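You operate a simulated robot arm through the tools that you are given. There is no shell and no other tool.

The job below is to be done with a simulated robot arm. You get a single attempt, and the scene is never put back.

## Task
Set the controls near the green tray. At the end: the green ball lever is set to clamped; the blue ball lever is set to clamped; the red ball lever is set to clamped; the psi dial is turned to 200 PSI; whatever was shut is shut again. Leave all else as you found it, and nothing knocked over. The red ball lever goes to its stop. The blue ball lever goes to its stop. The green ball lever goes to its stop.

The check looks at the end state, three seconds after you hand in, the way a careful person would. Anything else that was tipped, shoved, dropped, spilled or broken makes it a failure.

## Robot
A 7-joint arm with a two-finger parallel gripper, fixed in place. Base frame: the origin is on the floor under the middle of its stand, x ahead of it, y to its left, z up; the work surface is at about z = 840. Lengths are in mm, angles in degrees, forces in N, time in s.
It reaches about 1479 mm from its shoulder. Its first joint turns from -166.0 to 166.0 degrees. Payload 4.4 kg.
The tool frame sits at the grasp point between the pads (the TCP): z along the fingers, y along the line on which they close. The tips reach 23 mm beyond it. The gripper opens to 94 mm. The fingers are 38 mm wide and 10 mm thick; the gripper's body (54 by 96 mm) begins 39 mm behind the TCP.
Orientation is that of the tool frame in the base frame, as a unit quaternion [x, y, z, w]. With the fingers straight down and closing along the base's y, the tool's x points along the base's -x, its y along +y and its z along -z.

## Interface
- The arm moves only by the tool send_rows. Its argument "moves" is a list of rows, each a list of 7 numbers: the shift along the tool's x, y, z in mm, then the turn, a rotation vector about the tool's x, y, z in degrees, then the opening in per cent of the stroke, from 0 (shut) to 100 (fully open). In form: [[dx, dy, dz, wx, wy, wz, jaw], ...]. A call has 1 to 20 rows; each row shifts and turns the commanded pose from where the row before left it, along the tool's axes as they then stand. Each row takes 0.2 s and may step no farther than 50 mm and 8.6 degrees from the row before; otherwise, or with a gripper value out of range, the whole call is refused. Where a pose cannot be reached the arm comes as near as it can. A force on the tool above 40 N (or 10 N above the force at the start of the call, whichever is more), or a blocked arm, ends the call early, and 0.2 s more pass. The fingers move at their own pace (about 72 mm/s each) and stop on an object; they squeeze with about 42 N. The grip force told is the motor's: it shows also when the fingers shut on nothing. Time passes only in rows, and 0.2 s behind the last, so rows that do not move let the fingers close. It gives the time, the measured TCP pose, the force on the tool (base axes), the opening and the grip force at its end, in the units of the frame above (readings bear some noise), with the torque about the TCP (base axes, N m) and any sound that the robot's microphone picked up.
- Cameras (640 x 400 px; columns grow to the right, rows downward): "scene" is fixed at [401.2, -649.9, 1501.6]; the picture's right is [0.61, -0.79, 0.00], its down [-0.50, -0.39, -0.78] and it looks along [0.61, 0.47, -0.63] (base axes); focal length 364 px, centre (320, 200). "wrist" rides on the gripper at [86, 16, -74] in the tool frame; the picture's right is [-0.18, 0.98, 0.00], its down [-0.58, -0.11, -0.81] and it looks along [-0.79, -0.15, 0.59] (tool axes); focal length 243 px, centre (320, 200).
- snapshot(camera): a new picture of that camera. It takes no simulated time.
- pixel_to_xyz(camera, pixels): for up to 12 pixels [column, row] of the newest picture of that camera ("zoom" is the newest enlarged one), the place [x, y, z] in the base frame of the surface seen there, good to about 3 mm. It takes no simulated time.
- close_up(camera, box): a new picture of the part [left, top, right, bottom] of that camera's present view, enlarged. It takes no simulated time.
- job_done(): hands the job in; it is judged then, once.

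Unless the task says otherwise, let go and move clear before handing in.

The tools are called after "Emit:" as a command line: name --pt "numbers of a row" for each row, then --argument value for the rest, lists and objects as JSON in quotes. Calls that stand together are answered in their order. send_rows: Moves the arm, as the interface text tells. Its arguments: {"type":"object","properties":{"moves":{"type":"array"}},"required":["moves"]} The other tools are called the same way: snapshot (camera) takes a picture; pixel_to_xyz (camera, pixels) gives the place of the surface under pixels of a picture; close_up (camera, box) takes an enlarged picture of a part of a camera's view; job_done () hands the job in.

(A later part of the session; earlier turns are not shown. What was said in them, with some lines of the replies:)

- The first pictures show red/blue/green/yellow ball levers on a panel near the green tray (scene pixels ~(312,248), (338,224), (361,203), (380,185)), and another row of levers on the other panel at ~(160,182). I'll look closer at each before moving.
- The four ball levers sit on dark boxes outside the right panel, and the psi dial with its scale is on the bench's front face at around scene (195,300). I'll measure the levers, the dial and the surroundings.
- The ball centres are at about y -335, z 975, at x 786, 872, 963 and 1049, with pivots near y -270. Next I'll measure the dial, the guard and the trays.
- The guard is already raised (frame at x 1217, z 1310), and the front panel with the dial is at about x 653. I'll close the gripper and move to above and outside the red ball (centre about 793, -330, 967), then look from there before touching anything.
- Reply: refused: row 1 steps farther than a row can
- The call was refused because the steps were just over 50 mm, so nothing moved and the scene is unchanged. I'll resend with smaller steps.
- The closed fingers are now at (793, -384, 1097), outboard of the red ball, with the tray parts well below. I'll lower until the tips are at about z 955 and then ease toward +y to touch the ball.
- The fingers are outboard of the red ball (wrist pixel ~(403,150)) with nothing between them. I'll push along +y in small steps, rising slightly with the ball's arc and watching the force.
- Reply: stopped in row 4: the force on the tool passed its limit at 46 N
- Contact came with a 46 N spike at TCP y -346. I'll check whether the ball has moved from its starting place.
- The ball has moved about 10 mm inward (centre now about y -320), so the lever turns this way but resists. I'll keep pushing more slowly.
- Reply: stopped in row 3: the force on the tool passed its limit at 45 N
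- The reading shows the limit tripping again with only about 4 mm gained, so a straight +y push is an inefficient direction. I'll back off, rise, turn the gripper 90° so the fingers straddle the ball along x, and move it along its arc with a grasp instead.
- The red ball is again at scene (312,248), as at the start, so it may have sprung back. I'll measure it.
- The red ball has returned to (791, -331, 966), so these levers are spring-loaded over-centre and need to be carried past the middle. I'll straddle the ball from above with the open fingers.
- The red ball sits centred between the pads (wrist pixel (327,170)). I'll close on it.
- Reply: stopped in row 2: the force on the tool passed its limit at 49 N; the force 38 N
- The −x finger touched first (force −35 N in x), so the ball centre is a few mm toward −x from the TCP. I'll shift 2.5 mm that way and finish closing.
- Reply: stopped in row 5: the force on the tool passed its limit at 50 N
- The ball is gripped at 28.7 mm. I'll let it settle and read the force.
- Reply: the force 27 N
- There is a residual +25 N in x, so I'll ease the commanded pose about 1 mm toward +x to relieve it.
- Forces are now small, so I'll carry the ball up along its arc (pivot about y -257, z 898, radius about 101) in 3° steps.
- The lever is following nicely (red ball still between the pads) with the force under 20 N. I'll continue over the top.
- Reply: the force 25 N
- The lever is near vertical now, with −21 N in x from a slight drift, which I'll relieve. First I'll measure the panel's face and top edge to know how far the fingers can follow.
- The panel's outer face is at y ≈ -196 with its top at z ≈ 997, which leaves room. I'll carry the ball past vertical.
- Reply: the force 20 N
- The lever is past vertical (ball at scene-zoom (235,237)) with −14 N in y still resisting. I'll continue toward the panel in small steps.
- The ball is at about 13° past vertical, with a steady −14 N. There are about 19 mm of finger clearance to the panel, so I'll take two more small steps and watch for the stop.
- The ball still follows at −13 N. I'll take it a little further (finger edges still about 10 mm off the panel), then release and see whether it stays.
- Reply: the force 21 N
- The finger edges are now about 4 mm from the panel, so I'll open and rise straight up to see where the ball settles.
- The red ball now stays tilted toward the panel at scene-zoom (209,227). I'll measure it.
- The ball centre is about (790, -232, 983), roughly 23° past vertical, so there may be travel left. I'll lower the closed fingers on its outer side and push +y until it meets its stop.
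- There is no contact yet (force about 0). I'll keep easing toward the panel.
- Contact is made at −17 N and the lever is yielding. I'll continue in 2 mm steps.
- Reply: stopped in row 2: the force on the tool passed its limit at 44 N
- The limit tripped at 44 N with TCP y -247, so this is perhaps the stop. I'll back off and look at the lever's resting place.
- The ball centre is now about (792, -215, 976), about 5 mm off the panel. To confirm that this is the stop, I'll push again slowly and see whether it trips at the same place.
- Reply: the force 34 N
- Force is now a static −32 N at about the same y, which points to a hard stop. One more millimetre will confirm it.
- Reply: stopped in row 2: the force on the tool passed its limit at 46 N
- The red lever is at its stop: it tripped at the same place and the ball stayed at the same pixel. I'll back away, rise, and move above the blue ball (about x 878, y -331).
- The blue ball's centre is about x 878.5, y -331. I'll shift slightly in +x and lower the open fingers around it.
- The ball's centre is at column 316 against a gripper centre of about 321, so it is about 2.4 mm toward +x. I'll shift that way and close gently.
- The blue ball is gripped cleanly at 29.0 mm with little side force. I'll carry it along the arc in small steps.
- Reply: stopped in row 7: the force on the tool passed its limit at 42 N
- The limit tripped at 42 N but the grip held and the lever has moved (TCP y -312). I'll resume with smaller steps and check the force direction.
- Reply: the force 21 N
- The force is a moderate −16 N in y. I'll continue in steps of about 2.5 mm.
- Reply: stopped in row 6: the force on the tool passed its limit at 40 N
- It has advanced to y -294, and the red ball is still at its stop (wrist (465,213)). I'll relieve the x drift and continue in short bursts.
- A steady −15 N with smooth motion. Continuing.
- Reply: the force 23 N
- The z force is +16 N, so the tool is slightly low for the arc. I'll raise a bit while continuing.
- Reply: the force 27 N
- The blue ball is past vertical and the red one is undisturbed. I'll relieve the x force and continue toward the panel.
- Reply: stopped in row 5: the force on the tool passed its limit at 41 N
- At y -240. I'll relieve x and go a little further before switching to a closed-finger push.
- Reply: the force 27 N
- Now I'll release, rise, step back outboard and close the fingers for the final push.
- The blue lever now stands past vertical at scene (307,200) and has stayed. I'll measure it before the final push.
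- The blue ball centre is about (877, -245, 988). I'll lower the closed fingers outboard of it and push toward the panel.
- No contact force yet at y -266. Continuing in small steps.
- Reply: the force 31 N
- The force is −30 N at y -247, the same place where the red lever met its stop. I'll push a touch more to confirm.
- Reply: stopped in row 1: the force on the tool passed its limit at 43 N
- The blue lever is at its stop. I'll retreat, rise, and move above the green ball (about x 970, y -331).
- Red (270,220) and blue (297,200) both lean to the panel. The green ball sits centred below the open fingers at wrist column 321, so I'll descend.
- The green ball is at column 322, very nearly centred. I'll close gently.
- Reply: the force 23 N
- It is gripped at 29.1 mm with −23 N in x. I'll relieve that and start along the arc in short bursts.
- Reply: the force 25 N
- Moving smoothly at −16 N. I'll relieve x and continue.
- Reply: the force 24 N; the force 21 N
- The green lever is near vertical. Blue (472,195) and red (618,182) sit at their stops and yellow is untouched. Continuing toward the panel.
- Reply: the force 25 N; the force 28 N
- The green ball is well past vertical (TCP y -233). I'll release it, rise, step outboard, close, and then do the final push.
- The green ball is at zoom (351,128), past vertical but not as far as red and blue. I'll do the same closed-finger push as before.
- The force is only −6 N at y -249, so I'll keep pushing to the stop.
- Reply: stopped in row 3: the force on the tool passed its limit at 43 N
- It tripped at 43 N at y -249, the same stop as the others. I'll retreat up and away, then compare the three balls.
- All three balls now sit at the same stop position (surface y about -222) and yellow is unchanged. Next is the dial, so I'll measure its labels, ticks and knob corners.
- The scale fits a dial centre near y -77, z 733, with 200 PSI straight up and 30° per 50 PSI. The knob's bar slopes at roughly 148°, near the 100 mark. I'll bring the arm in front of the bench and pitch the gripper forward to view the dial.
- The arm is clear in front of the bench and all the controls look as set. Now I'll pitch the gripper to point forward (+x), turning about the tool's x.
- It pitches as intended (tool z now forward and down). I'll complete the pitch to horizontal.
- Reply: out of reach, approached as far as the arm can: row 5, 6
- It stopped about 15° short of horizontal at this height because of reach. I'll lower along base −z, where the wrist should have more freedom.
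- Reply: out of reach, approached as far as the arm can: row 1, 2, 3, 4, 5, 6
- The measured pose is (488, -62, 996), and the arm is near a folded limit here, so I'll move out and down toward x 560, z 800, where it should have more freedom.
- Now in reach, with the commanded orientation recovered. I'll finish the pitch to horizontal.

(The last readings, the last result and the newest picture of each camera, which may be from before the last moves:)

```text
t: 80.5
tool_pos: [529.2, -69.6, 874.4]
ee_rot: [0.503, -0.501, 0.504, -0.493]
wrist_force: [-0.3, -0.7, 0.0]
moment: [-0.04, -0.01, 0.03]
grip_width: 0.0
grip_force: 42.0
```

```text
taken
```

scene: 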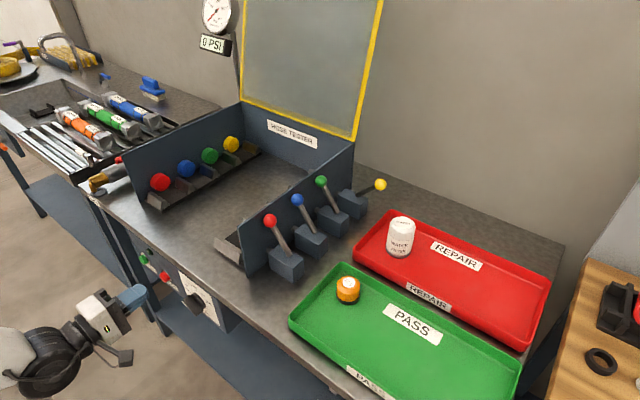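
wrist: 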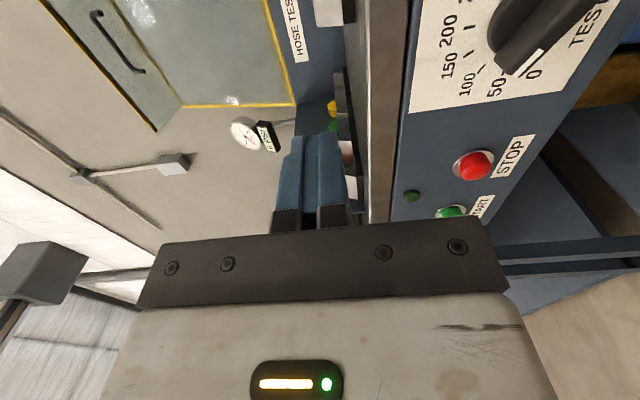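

The wrist camera now sees the dial with labels 0, 50, 100, 150 and 200, and the knob's white mark near 0 at (535,60). I'll zoom in.

Emit:
close_up --camera "wrist" --box '[400, 0, 640, 150]'

```text
2.67 times, centred on (520, 75) of wrist
```

zoom: 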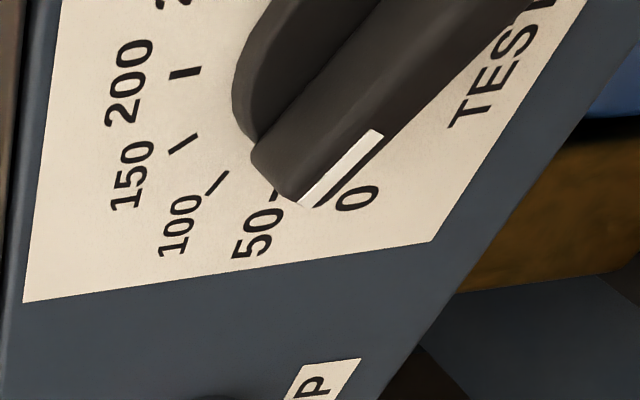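

I need a better angle, so I'll lower to the dial's height (z about 735) at a safe standoff.

Emit:
send_rows --pt "2 35 0 0 0 0 0" --pt "2 35 0 0 0 0 0" --pt "2 35 0 0 0 0 0" --pt "2 34 0 0 0 0 60" --pt "0 0 0 0 0 0 60" --pt "0 0 0 0 0 0 60"

Emit:
snapshot --camera "wrist"

Emit:
snapshot --camera "scene"

```text
t: 81.9
tool_pos: [528.6, -80.2, 735.4]
ee_rot: [0.503, -0.5, 0.503, -0.493]
wrist_force: [0.3, 1.6, -0.3]
moment: [0.02, 0.05, -0.01]
grip_width: 56.5
grip_force: 0.1
```

```text
taken
```

wrist: 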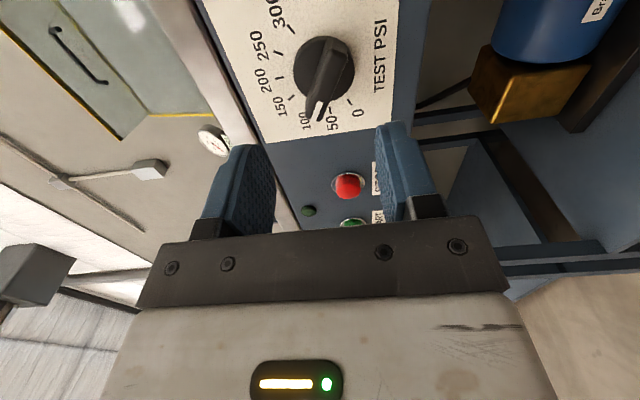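

```text
taken
```

scene: 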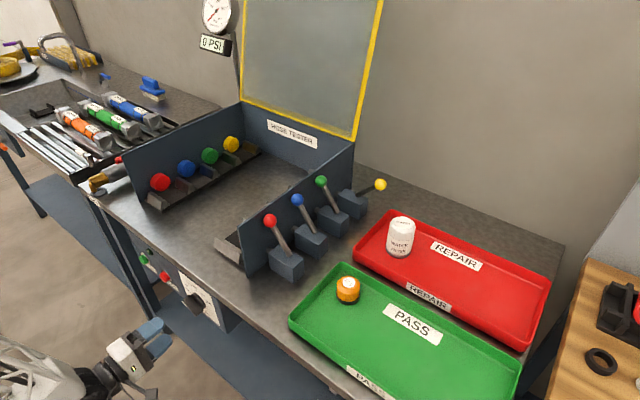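

Emit:
close_up --camera "wrist" --box '[230, 0, 430, 150]'

```text
2.67 times, centred on (330, 75) of wrist
```

zoom: 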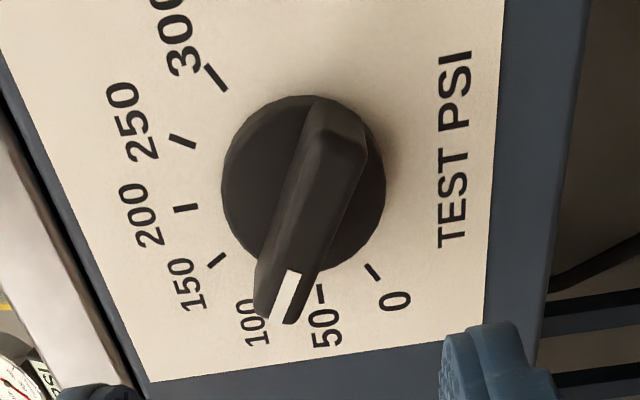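

Now I can see all the ticks, with the white pointer line on the bar's end. I'll measure ticks, disc edge and bar corners to get exact angles.

Emit:
pixel_to_xyz --camera "zoom" --pixels '[[374, 271], [319, 295], [217, 260], [186, 209], [182, 142], [216, 77], [224, 185], [384, 190], [300, 97]]'

Emit:
pixel_to_xyz --camera "zoom" --pixels '[[292, 280], [281, 312], [313, 130], [358, 145], [258, 300], [292, 318], [310, 260], [263, 280], [320, 200], [335, 150], [345, 200], [285, 200]]'

```text
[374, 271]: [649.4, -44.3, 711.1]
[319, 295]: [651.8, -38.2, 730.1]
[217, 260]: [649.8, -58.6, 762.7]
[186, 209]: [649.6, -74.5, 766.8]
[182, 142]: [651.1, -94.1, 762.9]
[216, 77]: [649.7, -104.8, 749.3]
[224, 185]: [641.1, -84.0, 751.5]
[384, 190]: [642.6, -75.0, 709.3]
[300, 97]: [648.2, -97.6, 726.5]
```

```text
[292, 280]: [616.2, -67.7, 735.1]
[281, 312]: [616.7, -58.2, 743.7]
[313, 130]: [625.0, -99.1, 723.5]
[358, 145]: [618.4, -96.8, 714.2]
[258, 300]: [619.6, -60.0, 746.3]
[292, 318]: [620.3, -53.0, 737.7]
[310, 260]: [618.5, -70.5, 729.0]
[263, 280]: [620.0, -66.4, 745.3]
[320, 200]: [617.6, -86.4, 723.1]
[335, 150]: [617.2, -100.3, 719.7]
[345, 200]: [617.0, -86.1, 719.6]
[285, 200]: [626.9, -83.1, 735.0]
```

The ticks fit a centre at y -76, z 730, radius 37, with 200 PSI straight up. The bar is at about 150°, pointing at 100 PSI, so it needs 60° clockwise. I'll roll the gripper 30° so the fingers align with the bar's sides and centre on the knob axis.

Emit:
send_rows --pt "0 0 0 0 0 7.5 60" --pt "0 0 0 0 0 7.5 60" --pt "0 0 0 0 0 7.5 60" --pt "0 0 0 0 0 7.5 60" --pt "-0.9 6.8 0 0 0 0 50" --pt "0 0 0 0 0 0 50"

Emit:
snapshot --camera "wrist"

Emit:
snapshot --camera "scene"

```text
t: 83.3
tool_pos: [528.9, -72.6, 730.1]
ee_rot: [-0.356, 0.614, -0.357, 0.607]
wrist_force: [1.0, -0.1, -0.3]
moment: [0.01, 0.0, -0.03]
grip_width: 47.0
grip_force: 0.1
```

```text
taken
```

wrist: 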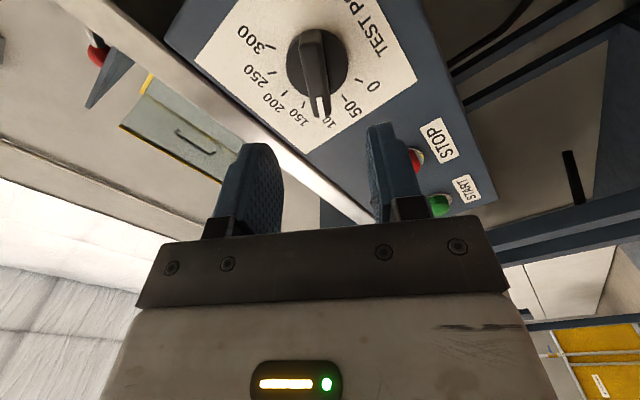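

```text
taken
```

scene: 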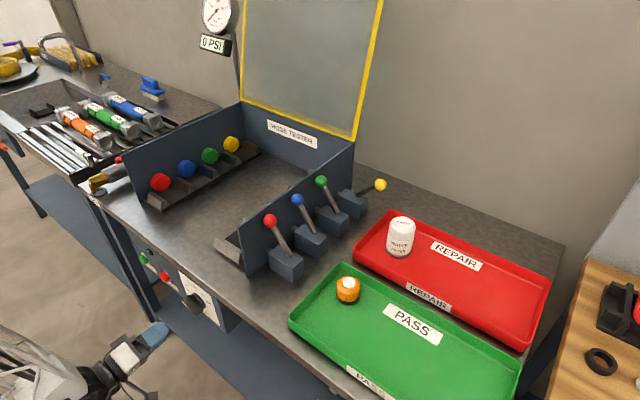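

The bar now appears aligned with the fingers, around column 316. I'll zoom in and measure for centring.

Emit:
close_up --camera "wrist" --box '[220, 0, 420, 130]'

```text
3.08 times, centred on (320, 65) of wrist
```

zoom: 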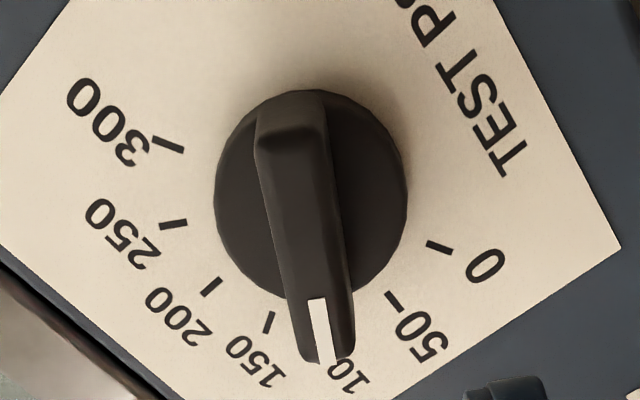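

The bar is within about 1.5° of the fingers, and the knob axis is about 2 mm off in tool x and y. I'll correct that and advance so the tips stop just short of the knob's disc (TCP x about 612).

Emit:
send_rows --pt "2 -1.8 0 0 0 0 50" --pt "0 0 25 0 0 0 50" --pt "0 0 20 0 0 0 50" --pt "0 0 15 0 0 0 50" --pt "0 0 0 0 0 0 50"

Emit:
snapshot --camera "wrist"

Emit:
close_up --camera "scene" --box '[120, 250, 280, 380]'

```text
t: 84.5
tool_pos: [588.8, -77.6, 733.1]
ee_rot: [-0.357, 0.614, -0.358, 0.607]
wrist_force: [0.5, 0.3, 0.3]
moment: [-0.01, 0.01, -0.02]
grip_width: 47.0
grip_force: 0.0
```

```text
taken
```

wrist: 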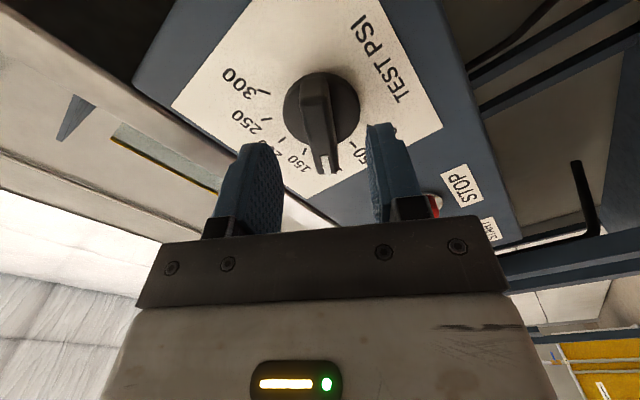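

```text
3.08 times, centred on (200, 315) of scene
```

zoom: 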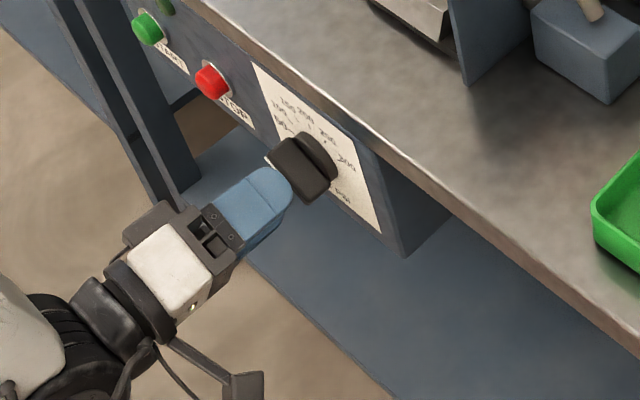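

The fingertips are right at the bar's front and straddle it. I'll zoom to check the centring before going in.

Emit:
close_up --camera "wrist" --box '[220, 50, 420, 200]'

Emit:
pixel_to_xyz --camera "wrist" --pixels '[[284, 102], [359, 100], [322, 72], [316, 90], [325, 165], [320, 130]]'

```text
2.67 times, centred on (320, 125) of wrist
```

zoom: 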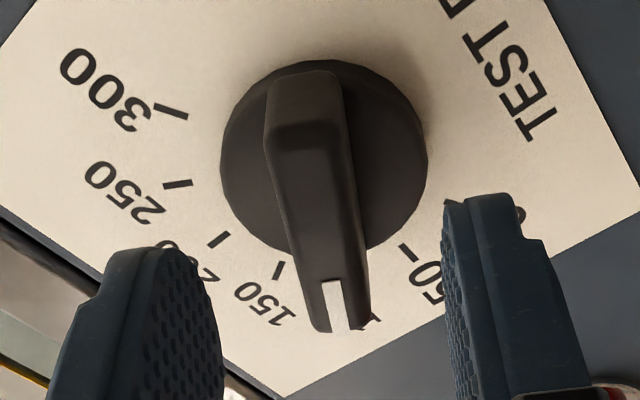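

```text
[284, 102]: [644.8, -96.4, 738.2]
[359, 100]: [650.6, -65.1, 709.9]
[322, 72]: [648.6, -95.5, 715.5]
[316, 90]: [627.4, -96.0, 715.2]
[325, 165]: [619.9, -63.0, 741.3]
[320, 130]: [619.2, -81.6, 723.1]
```

The bar is within about 1.5 mm and 1.5° of centre. I'll trim by 1.2 mm and advance 23 mm so the tips stop about 5 mm short of the disc.

Emit:
send_rows --pt "0 1.2 8 0 0 0 50" --pt "0 0 8 0 0 0 50" --pt "0 0 7 0 0 0 50" --pt "0 0 0 0 0 0 40"

Emit:
snapshot --camera "wrist"

Emit:
close_up --camera "scene" --box '[140, 260, 260, 350]'

```text
t: 85.5
tool_pos: [611.3, -76.1, 728.9]
ee_rot: [-0.357, 0.614, -0.358, 0.606]
wrist_force: [-0.5, 1.1, 0.3]
moment: [0.01, 0.02, 0.0]
grip_width: 37.5
grip_force: 0.1
```

```text
taken
```

wrist: 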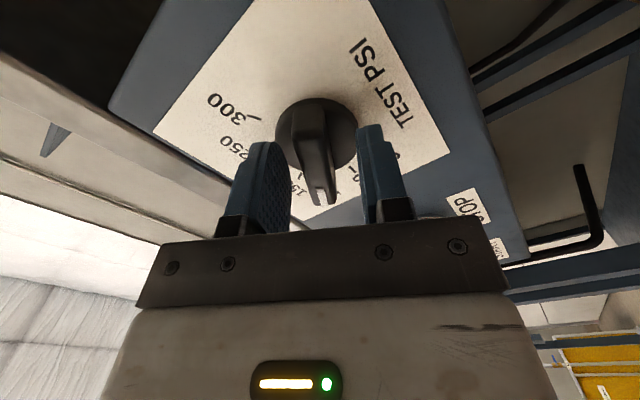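

```text
4.44 times, centred on (200, 305) of scene
```

zoom: 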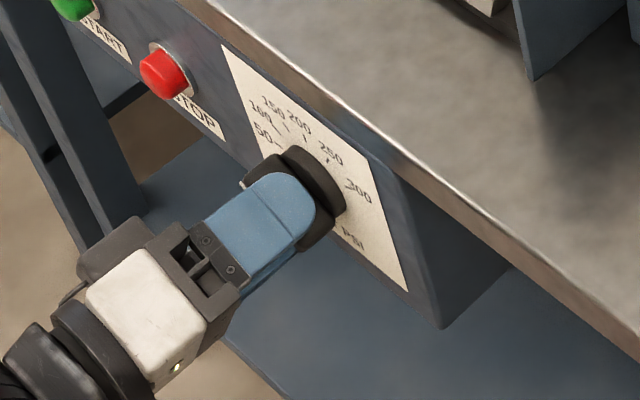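

The fingers straddle the bar with the tips near the disc. I'll close gradually to catch any off-centre contact early.

Emit:
send_rows --pt "0 0 0 0 0 0 30" --pt "0 0 0 0 0 0 24" --pt "0 0 0 0 0 0 20" --pt "0 0 0 0 0 0 18" --pt "0 0 0 0 0 0 16"

Emit:
snapshot --camera "wrist"

```text
t: 86.7
tool_pos: [612.2, -77.0, 730.5]
ee_rot: [-0.356, 0.614, -0.358, 0.607]
wrist_force: [-1.9, -4.2, 5.1]
moment: [0.06, -0.15, -0.04]
grip_width: 18.0
grip_force: 2.8
```

```text
taken
```

wrist: 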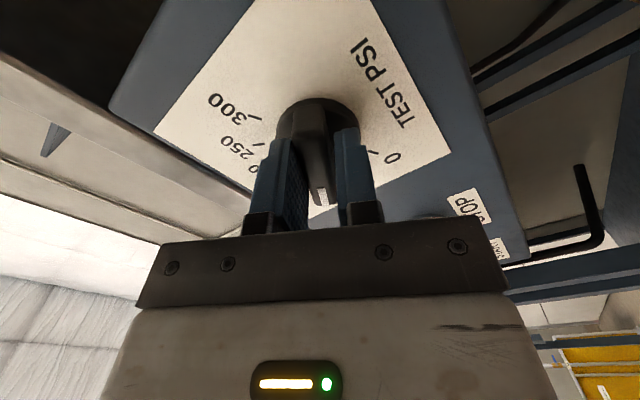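

The pads are starting to touch at 18 mm with a small force toward tool −y, so I'll shift 0.7 mm that way and finish closing.

Emit:
send_rows --pt "0 -0.7 0 0 0 0 16" --pt "0 0 0 0 0 0 14" --pt "0 0 0 0 0 0 12"

```text
t: 87.5
tool_pos: [612.1, -75.8, 731.1]
ee_rot: [-0.357, 0.614, -0.357, 0.607]
wrist_force: [-2.5, -3.7, 8.5]
moment: [0.04, -0.24, -0.08]
grip_width: 16.0
grip_force: 5.5
```

Still a 9 N push toward tool −y with the width at 16 mm. I'll shift a bit more and close.

Emit:
send_rows --pt "0 -0.8 0 0 0 0 12" --pt "0 0 0 0 0 0 10" --pt "0 0 0 0 0 0 6" --pt "0 0 0 0 0 0 4"

Emit:
snapshot --camera "wrist"

```text
t: 88.5
tool_pos: [612.3, -76.9, 731.0]
ee_rot: [-0.357, 0.613, -0.358, 0.607]
wrist_force: [10.7, 5.8, 2.7]
moment: [-0.01, -0.45, -0.17]
grip_width: 15.0
grip_force: 45.3
```

```text
taken
```

wrist: 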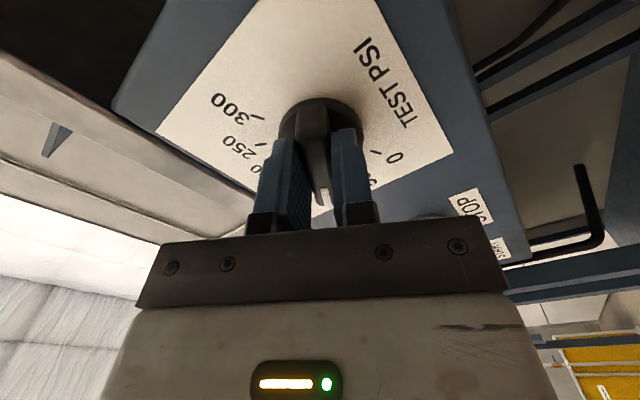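

The bar is firmly gripped at 15 mm with low forces. I'll turn clockwise in small steps, starting with 15°, and check the force and torque.

Emit:
send_rows --pt "0 0 0 0 0 4 4" --pt "0 0 0 0 0 4 4" --pt "0 0 0 0 0 4 4" --pt "0 0 0 0 0 3 4"

Emit:
close_up --camera "scene" --box '[140, 260, 260, 350]'

Emit:
snapshot --camera "wrist"

```text
t: 89.5
tool_pos: [612.2, -76.8, 731.3]
ee_rot: [-0.278, 0.653, -0.278, 0.647]
wrist_force: [5.6, 7.3, -0.8]
moment: [0.01, 0.4, -0.8]
grip_width: 14.7
grip_force: 44.8
stopped in row 4: the force on the tool passed its limit at 44 N (the readings are from after the stop); the commanded pose is now the measured one
```

```text
4.44 times, centred on (200, 305) of scene
```

zoom: 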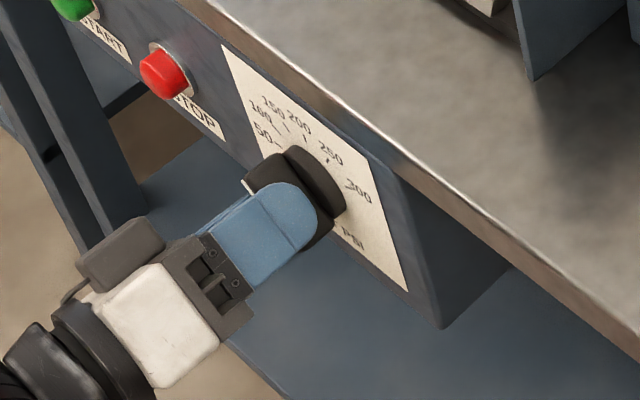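

```text
taken
```

wrist: 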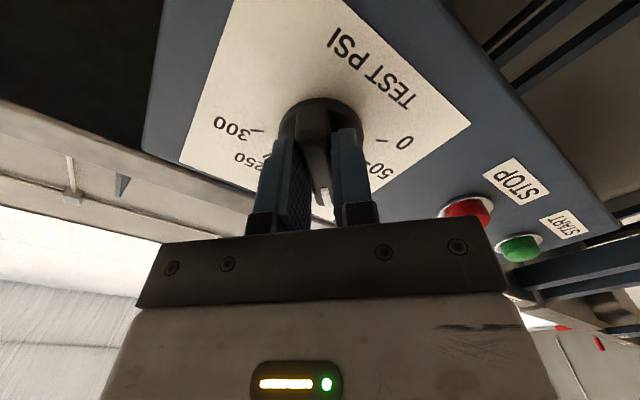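

It turned about 14° with the bar still in the grip. The trip was from a small lateral misalignment, so I'll continue in shorter steps and watch the lateral force.

Emit:
send_rows --pt "0 0 0 0 0 3 4" --pt "0 0 0 0 0 3 4"

```text
t: 90.1
tool_pos: [612.2, -76.0, 730.4]
ee_rot: [-0.243, 0.668, -0.243, 0.66]
wrist_force: [22.8, 24.3, -18.1]
moment: [-0.07, 0.85, -0.89]
grip_width: 15.1
grip_force: 45.2
```

The lateral force (+24 y, −18 z) fits a knob centre about 3 mm along the bar from my TCP. I'll relieve 1 mm in tool y and then add 0.15 mm per 3° step so the turn is about the knob's true axis.

Emit:
send_rows --pt "0 0.5 0.3 0 0 0 4" --pt "0 0.5 0.3 0 0 0 4" --pt "0 0.15 0 0 0 3 4" --pt "0 0.15 0 0 0 3 4"

```text
t: 91.1
tool_pos: [613.0, -76.8, 731.2]
ee_rot: [-0.206, 0.68, -0.209, 0.672]
wrist_force: [-7.5, -4.4, 5.0]
moment: [0.04, 1.15, -0.77]
grip_width: 15.0
grip_force: 45.5
```

Forces are now low. The tool x is at about −56°, so I'll continue clockwise.

Emit:
send_rows --pt "0 0.12 0 0 0 3 4" --pt "0 0.12 0 0 0 3 4" --pt "0 0.12 0 0 0 3 4" --pt "0 0.12 0 0 0 3 4"

Emit:
snapshot --camera "wrist"

Emit:
close_up --camera "scene" --box '[140, 260, 260, 350]'

```text
t: 91.9
tool_pos: [612.6, -76.3, 730.8]
ee_rot: [-0.156, 0.693, -0.159, 0.686]
wrist_force: [-13.2, -6.9, 6.2]
moment: [0.0, -0.25, 0.46]
grip_width: 14.8
grip_force: 44.7
stopped in row 4: the force on the tool passed its limit at 42 N (the readings are from after the stop); the commanded pose is now the measured one
```

```text
taken
```

wrist: 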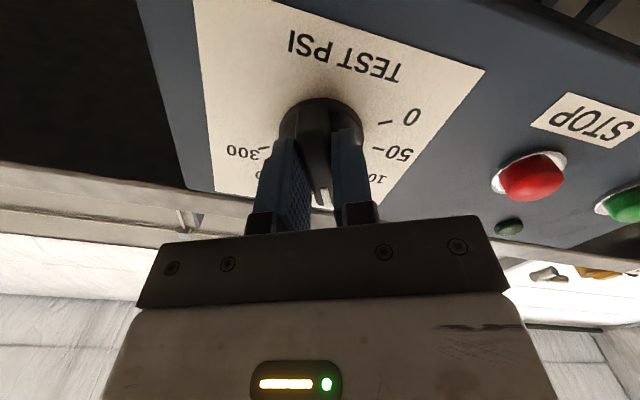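

```text
4.44 times, centred on (200, 305) of scene
```

zoom: 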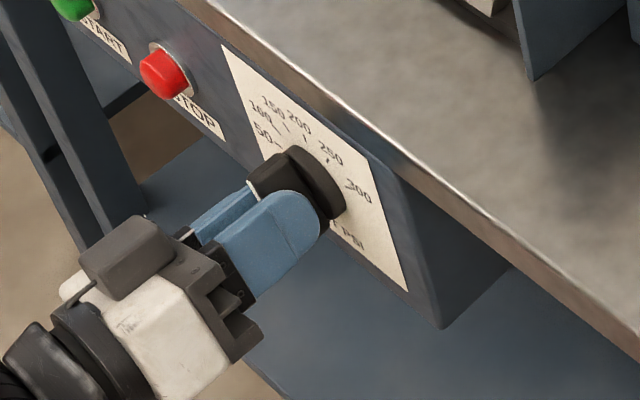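

Now at about −64° (26° to go). There is slight axial and lateral load, so I'll back off axially 0.4 mm and continue in short steps.

Emit:
send_rows --pt "0 -0.2 -0.4 0 0 2 4" --pt "0 0 0 0 0 2.5 4" --pt "0 0.1 0 0 0 2.5 4"

```text
t: 92.7
tool_pos: [611.6, -77.0, 730.2]
ee_rot: [-0.114, 0.7, -0.118, 0.695]
wrist_force: [11.6, 2.7, 0.9]
moment: [0.03, 0.41, 0.28]
grip_width: 15.1
grip_force: 44.9
```

At −71°, forces are low. Continuing.

Emit:
send_rows --pt "0 0.1 0.2 0 0 2.5 4" --pt "0 0.1 0 0 0 2.5 4" --pt "0 0.1 0 0 0 2.5 4"

```text
t: 93.5
tool_pos: [612.1, -75.8, 729.7]
ee_rot: [-0.068, 0.707, -0.071, 0.701]
wrist_force: [20.0, 17.4, -3.7]
moment: [-0.05, 1.12, 0.43]
grip_width: 14.6
grip_force: 44.8
```

At −79°, with lateral +17 N and axial +20 N building. I'll relieve both and continue.

Emit:
send_rows --pt "0 0.7 0.6 0 0 0 4" --pt "0 0.15 0 0 0 2.5 4" --pt "0 0.15 0 0 0 2.5 4"

Emit:
snapshot --camera "wrist"

Emit:
close_up --camera "wrist" --box '[220, 50, 420, 220]'

Emit:
close_up --camera "scene" --box '[160, 270, 240, 330]'

```text
t: 94.3
tool_pos: [613.0, -74.8, 730.1]
ee_rot: [-0.036, 0.709, -0.04, 0.703]
wrist_force: [-4.3, 6.6, 10.1]
moment: [0.01, 1.06, 0.6]
grip_width: 14.7
grip_force: 45.0
```

```text
taken
```

wrist: 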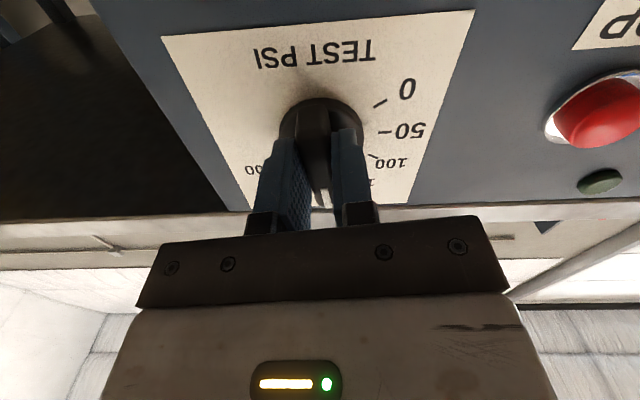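

```text
2.35 times, centred on (320, 135) of wrist
```

zoom: 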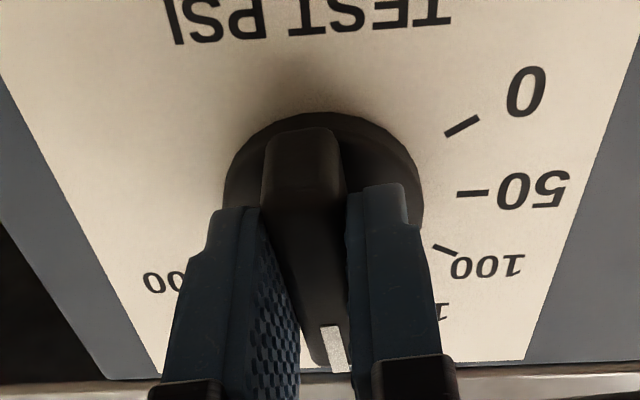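

```text
6.67 times, centred on (200, 300) of scene
```

zoom: 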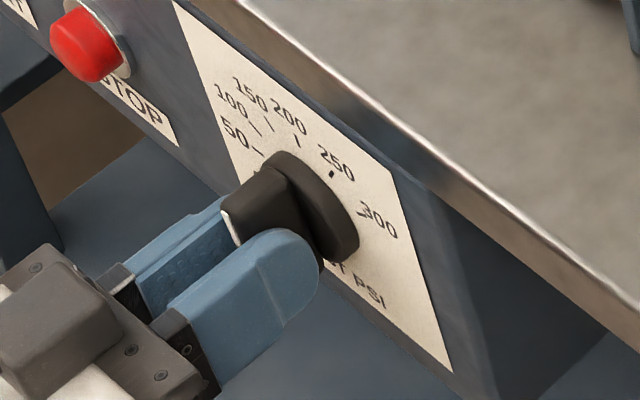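

At −84°. I'll turn the last ~6°, then check.

Emit:
send_rows --pt "0 0.2 0 0 0 2 4" --pt "0 0.15 0 0 0 2 4" --pt "0 0.1 0 0 0 2.1 4" --pt "0 0 0 0 0 0 4"

Emit:
close_up --camera "wrist" --box '[220, 50, 420, 220]'

Emit:
close_up --camera "scene" --box '[160, 270, 240, 330]'

```text
t: 95.3
tool_pos: [612.5, -74.3, 728.7]
ee_rot: [0.002, 0.71, -0.004, 0.704]
wrist_force: [-24.4, -18.2, 22.4]
moment: [0.06, -1.06, 0.48]
grip_width: 15.2
grip_force: 45.0
```

```text
2.35 times, centred on (320, 135) of wrist
```

zoom: 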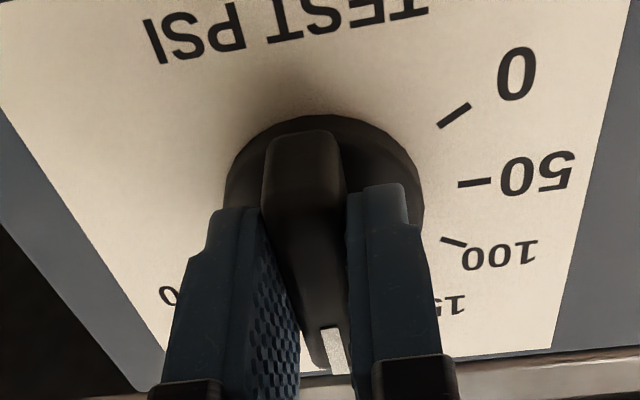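

```text
6.67 times, centred on (200, 300) of scene
```

zoom: 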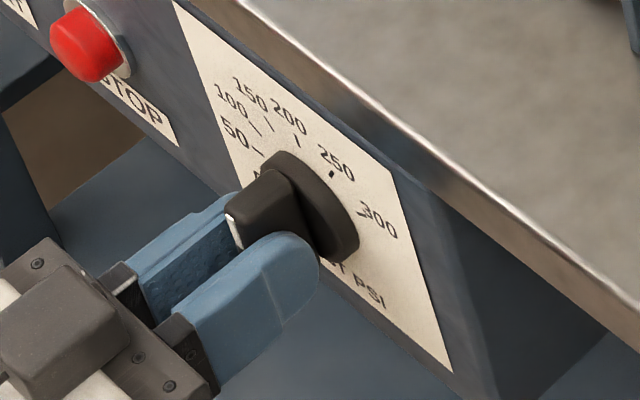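

The tool is now at exactly −90° (bar vertical). I'll relieve the contact forces, open, and back straight out to view the pointer.

Emit:
send_rows --pt "0 -0.6 -0.7 0 0 0 4" --pt "0 0 0 0 0 0 30" --pt "0 0 0 0 0 0 50" --pt "0 0 0 0 0 0 50" --pt "0 0 -25 0 0 0 50" --pt "0 0 -30 0 0 0 50" --pt "0 0 -30 0 0 0 50" --pt "0 0 0 0 0 0 50"

Emit:
snapshot --camera "wrist"

Emit:
close_up --camera "wrist" --box '[220, 0, 420, 150]'

Emit:
close_up --camera "scene" --box '[160, 270, 240, 330]'

```text
t: 97.1
tool_pos: [525.9, -75.2, 731.3]
ee_rot: [0.001, 0.709, -0.003, 0.705]
wrist_force: [0.4, 0.2, 0.2]
moment: [0.0, -0.01, 0.05]
grip_width: 47.0
grip_force: 0.1
```

```text
taken
```

wrist: 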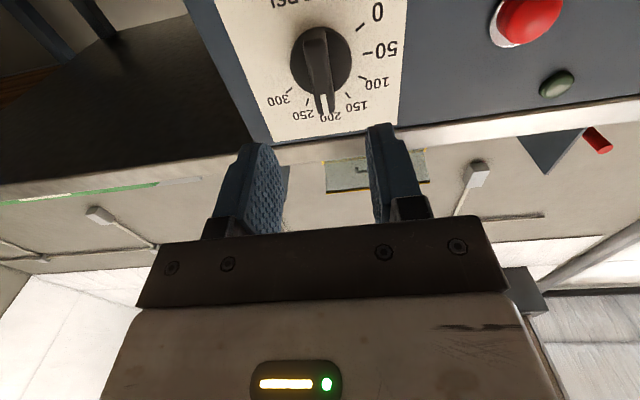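

```text
2.67 times, centred on (320, 75) of wrist
```

zoom: 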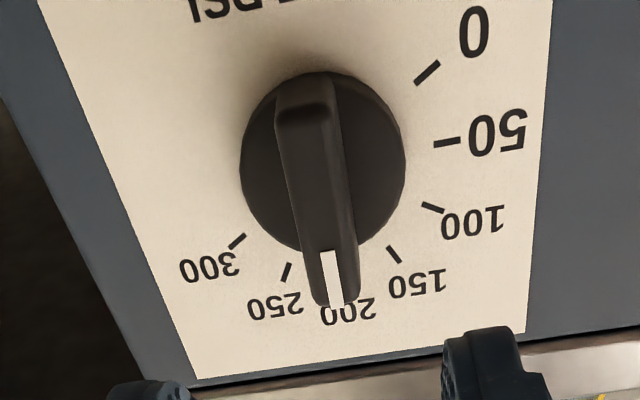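

```text
6.67 times, centred on (200, 300) of scene
```

zoom: 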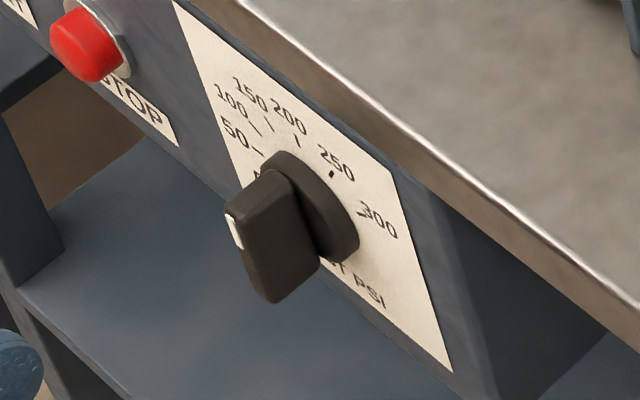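

The pointer now covers the 200 mark. I'll zoom in tightly to check the angle precisely.

Emit:
close_up --camera "wrist" --box '[270, 20, 380, 125]'

Emit:
close_up --camera "scene" --box '[180, 280, 220, 320]'

Emit:
snapshot --camera "scene"

```text
3.81 times, centred on (325, 72) of wrist
```

zoom: 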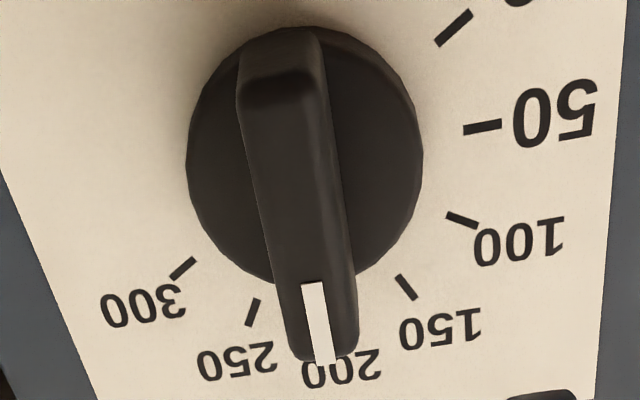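

```text
10.00 times, centred on (200, 300) of scene
```

zoom: 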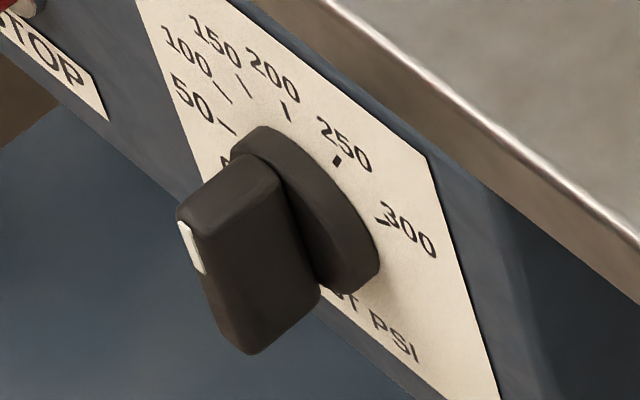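

```text
taken
```

scene: 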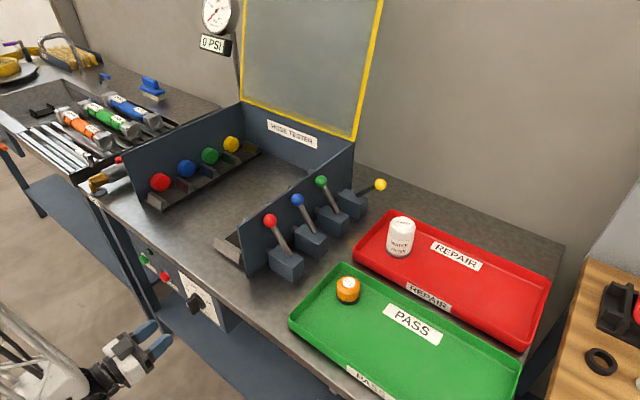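

The pointer looks to be on 200, but this view has sideways parallax. I'll shift 16 mm in −y so the camera lies in the dial's vertical plane and the pointer angle can be read directly.

Emit:
send_rows --pt "0 -8 0 0 0 0 60" --pt "0 -8 0 0 0 0 80" --pt "0 0 0 0 0 0 80" --pt "0 0 0 0 0 0 80"

Emit:
snapshot --camera "wrist"

Emit:
close_up --camera "wrist" --box '[290, 15, 400, 125]'

```text
t: 98.1
tool_pos: [525.7, -90.5, 730.8]
ee_rot: [0.0, 0.71, -0.003, 0.704]
wrist_force: [-0.7, 0.2, -0.9]
moment: [0.0, -0.03, 0.01]
grip_width: 75.3
grip_force: 0.1
```

```text
taken
```

wrist: 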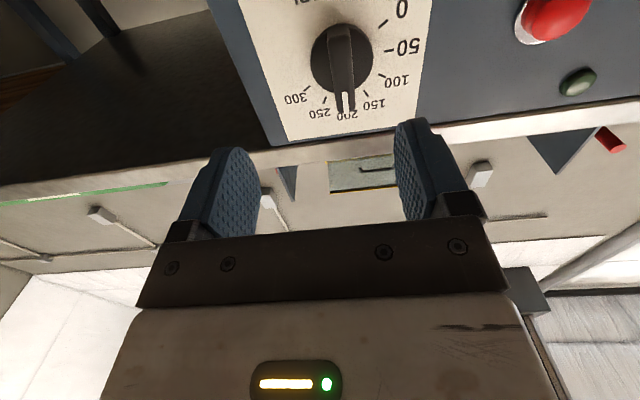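

```text
3.64 times, centred on (345, 70) of wrist
```

zoom: 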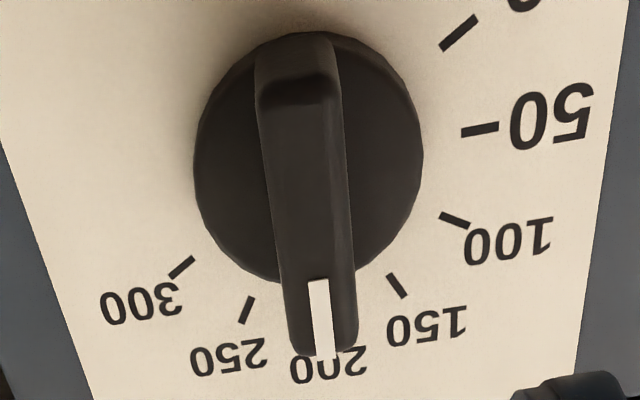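

In this in-plane view the bar's centreline slope (about 0.11) matches that of a vertical line, and the pointer's white line falls on the 200 label (zoom (322,330)). So the dial reads 200 PSI within about a degree. I'll back away a bit and do a final check of everything.

Emit:
send_rows --pt "0 0 -15 0 0 0 80" --pt "0 0 -15 0 0 0 80" --pt "0 0 0 0 0 0 80"

Emit:
snapshot --camera "scene"

Emit:
close_up --camera "scene" --box '[240, 150, 400, 290]'

Emit:
pixel_to_xyz --camera "scene" --pixels '[[270, 220], [297, 200], [321, 181], [380, 185]]'

Emit:
snapshot --camera "wrist"

```text
t: 98.9
tool_pos: [496.3, -88.7, 730.6]
ee_rot: [0.001, 0.71, -0.004, 0.704]
wrist_force: [0.6, -1.2, 0.5]
moment: [0.01, 0.01, -0.01]
grip_width: 75.2
grip_force: 0.0
```

```text
taken
```

scene: 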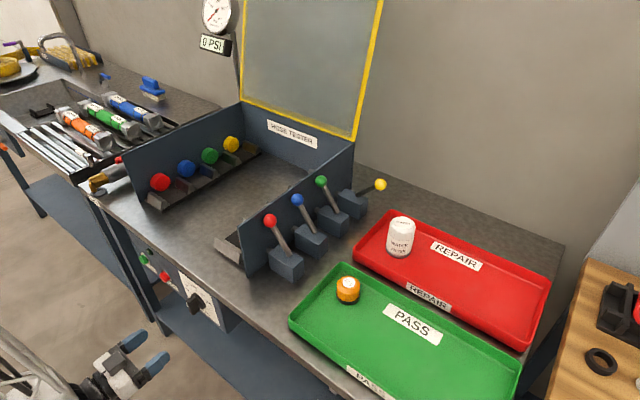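

```text
2.86 times, centred on (320, 220) of scene
```

zoom: 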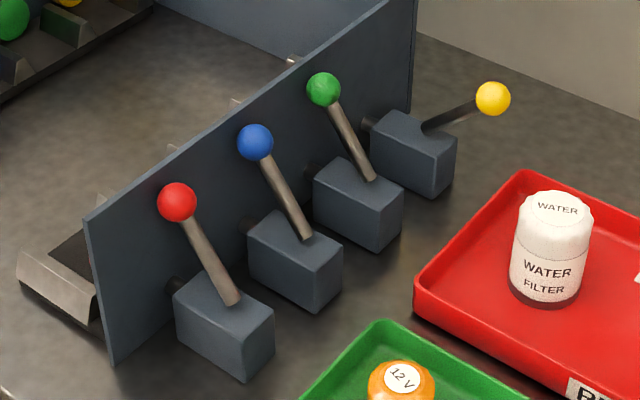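

```text
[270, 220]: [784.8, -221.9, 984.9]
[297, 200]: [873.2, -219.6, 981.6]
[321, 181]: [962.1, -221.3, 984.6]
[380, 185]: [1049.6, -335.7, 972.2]
```

```text
taken
```

wrist: 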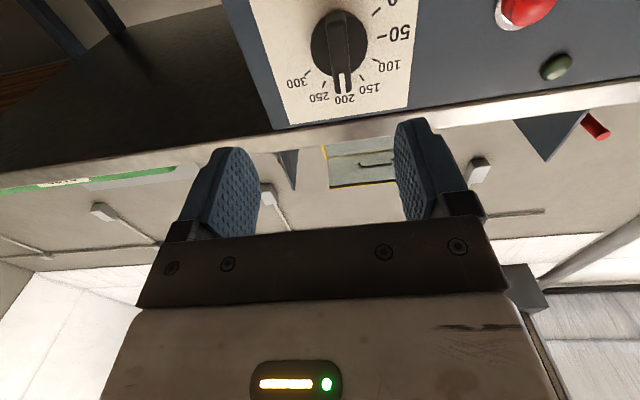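

The red, blue and green balls all sit at the panel-side stop (surface y about -221), and yellow is unchanged. The dial pointer sits on 200 in the wrist view at (344,88). The guard, trays and parts look as they did at the start, and the gripper is clear, so I'm handing in.

Emit:
job_done

```text
The job is handed in.
```

I set the three levers and the psi dial as asked and handed the job in; I haven't seen the result of the check.

- **Levers:** The red, blue and green ball levers are pushed over toward the panel. Each was pushed until it stopped moving, and all three rest at the same position. None of them is labelled, so I took "clamped" to be the opposite end of travel from where they started. The yellow lever was not touched.
- **Dial:** It started at about 100 PSI and now points at 200 PSI, to within about a degree by my measurement from the camera.
- **Covers:** The guard was already raised when I started and I left it that way. I opened nothing, so there was nothing to shut again.
- **Surroundings:** In the last pictures the trays, the water filter and the orange 12 V part look as they did at the start. The gripper is open and clear of the bench.
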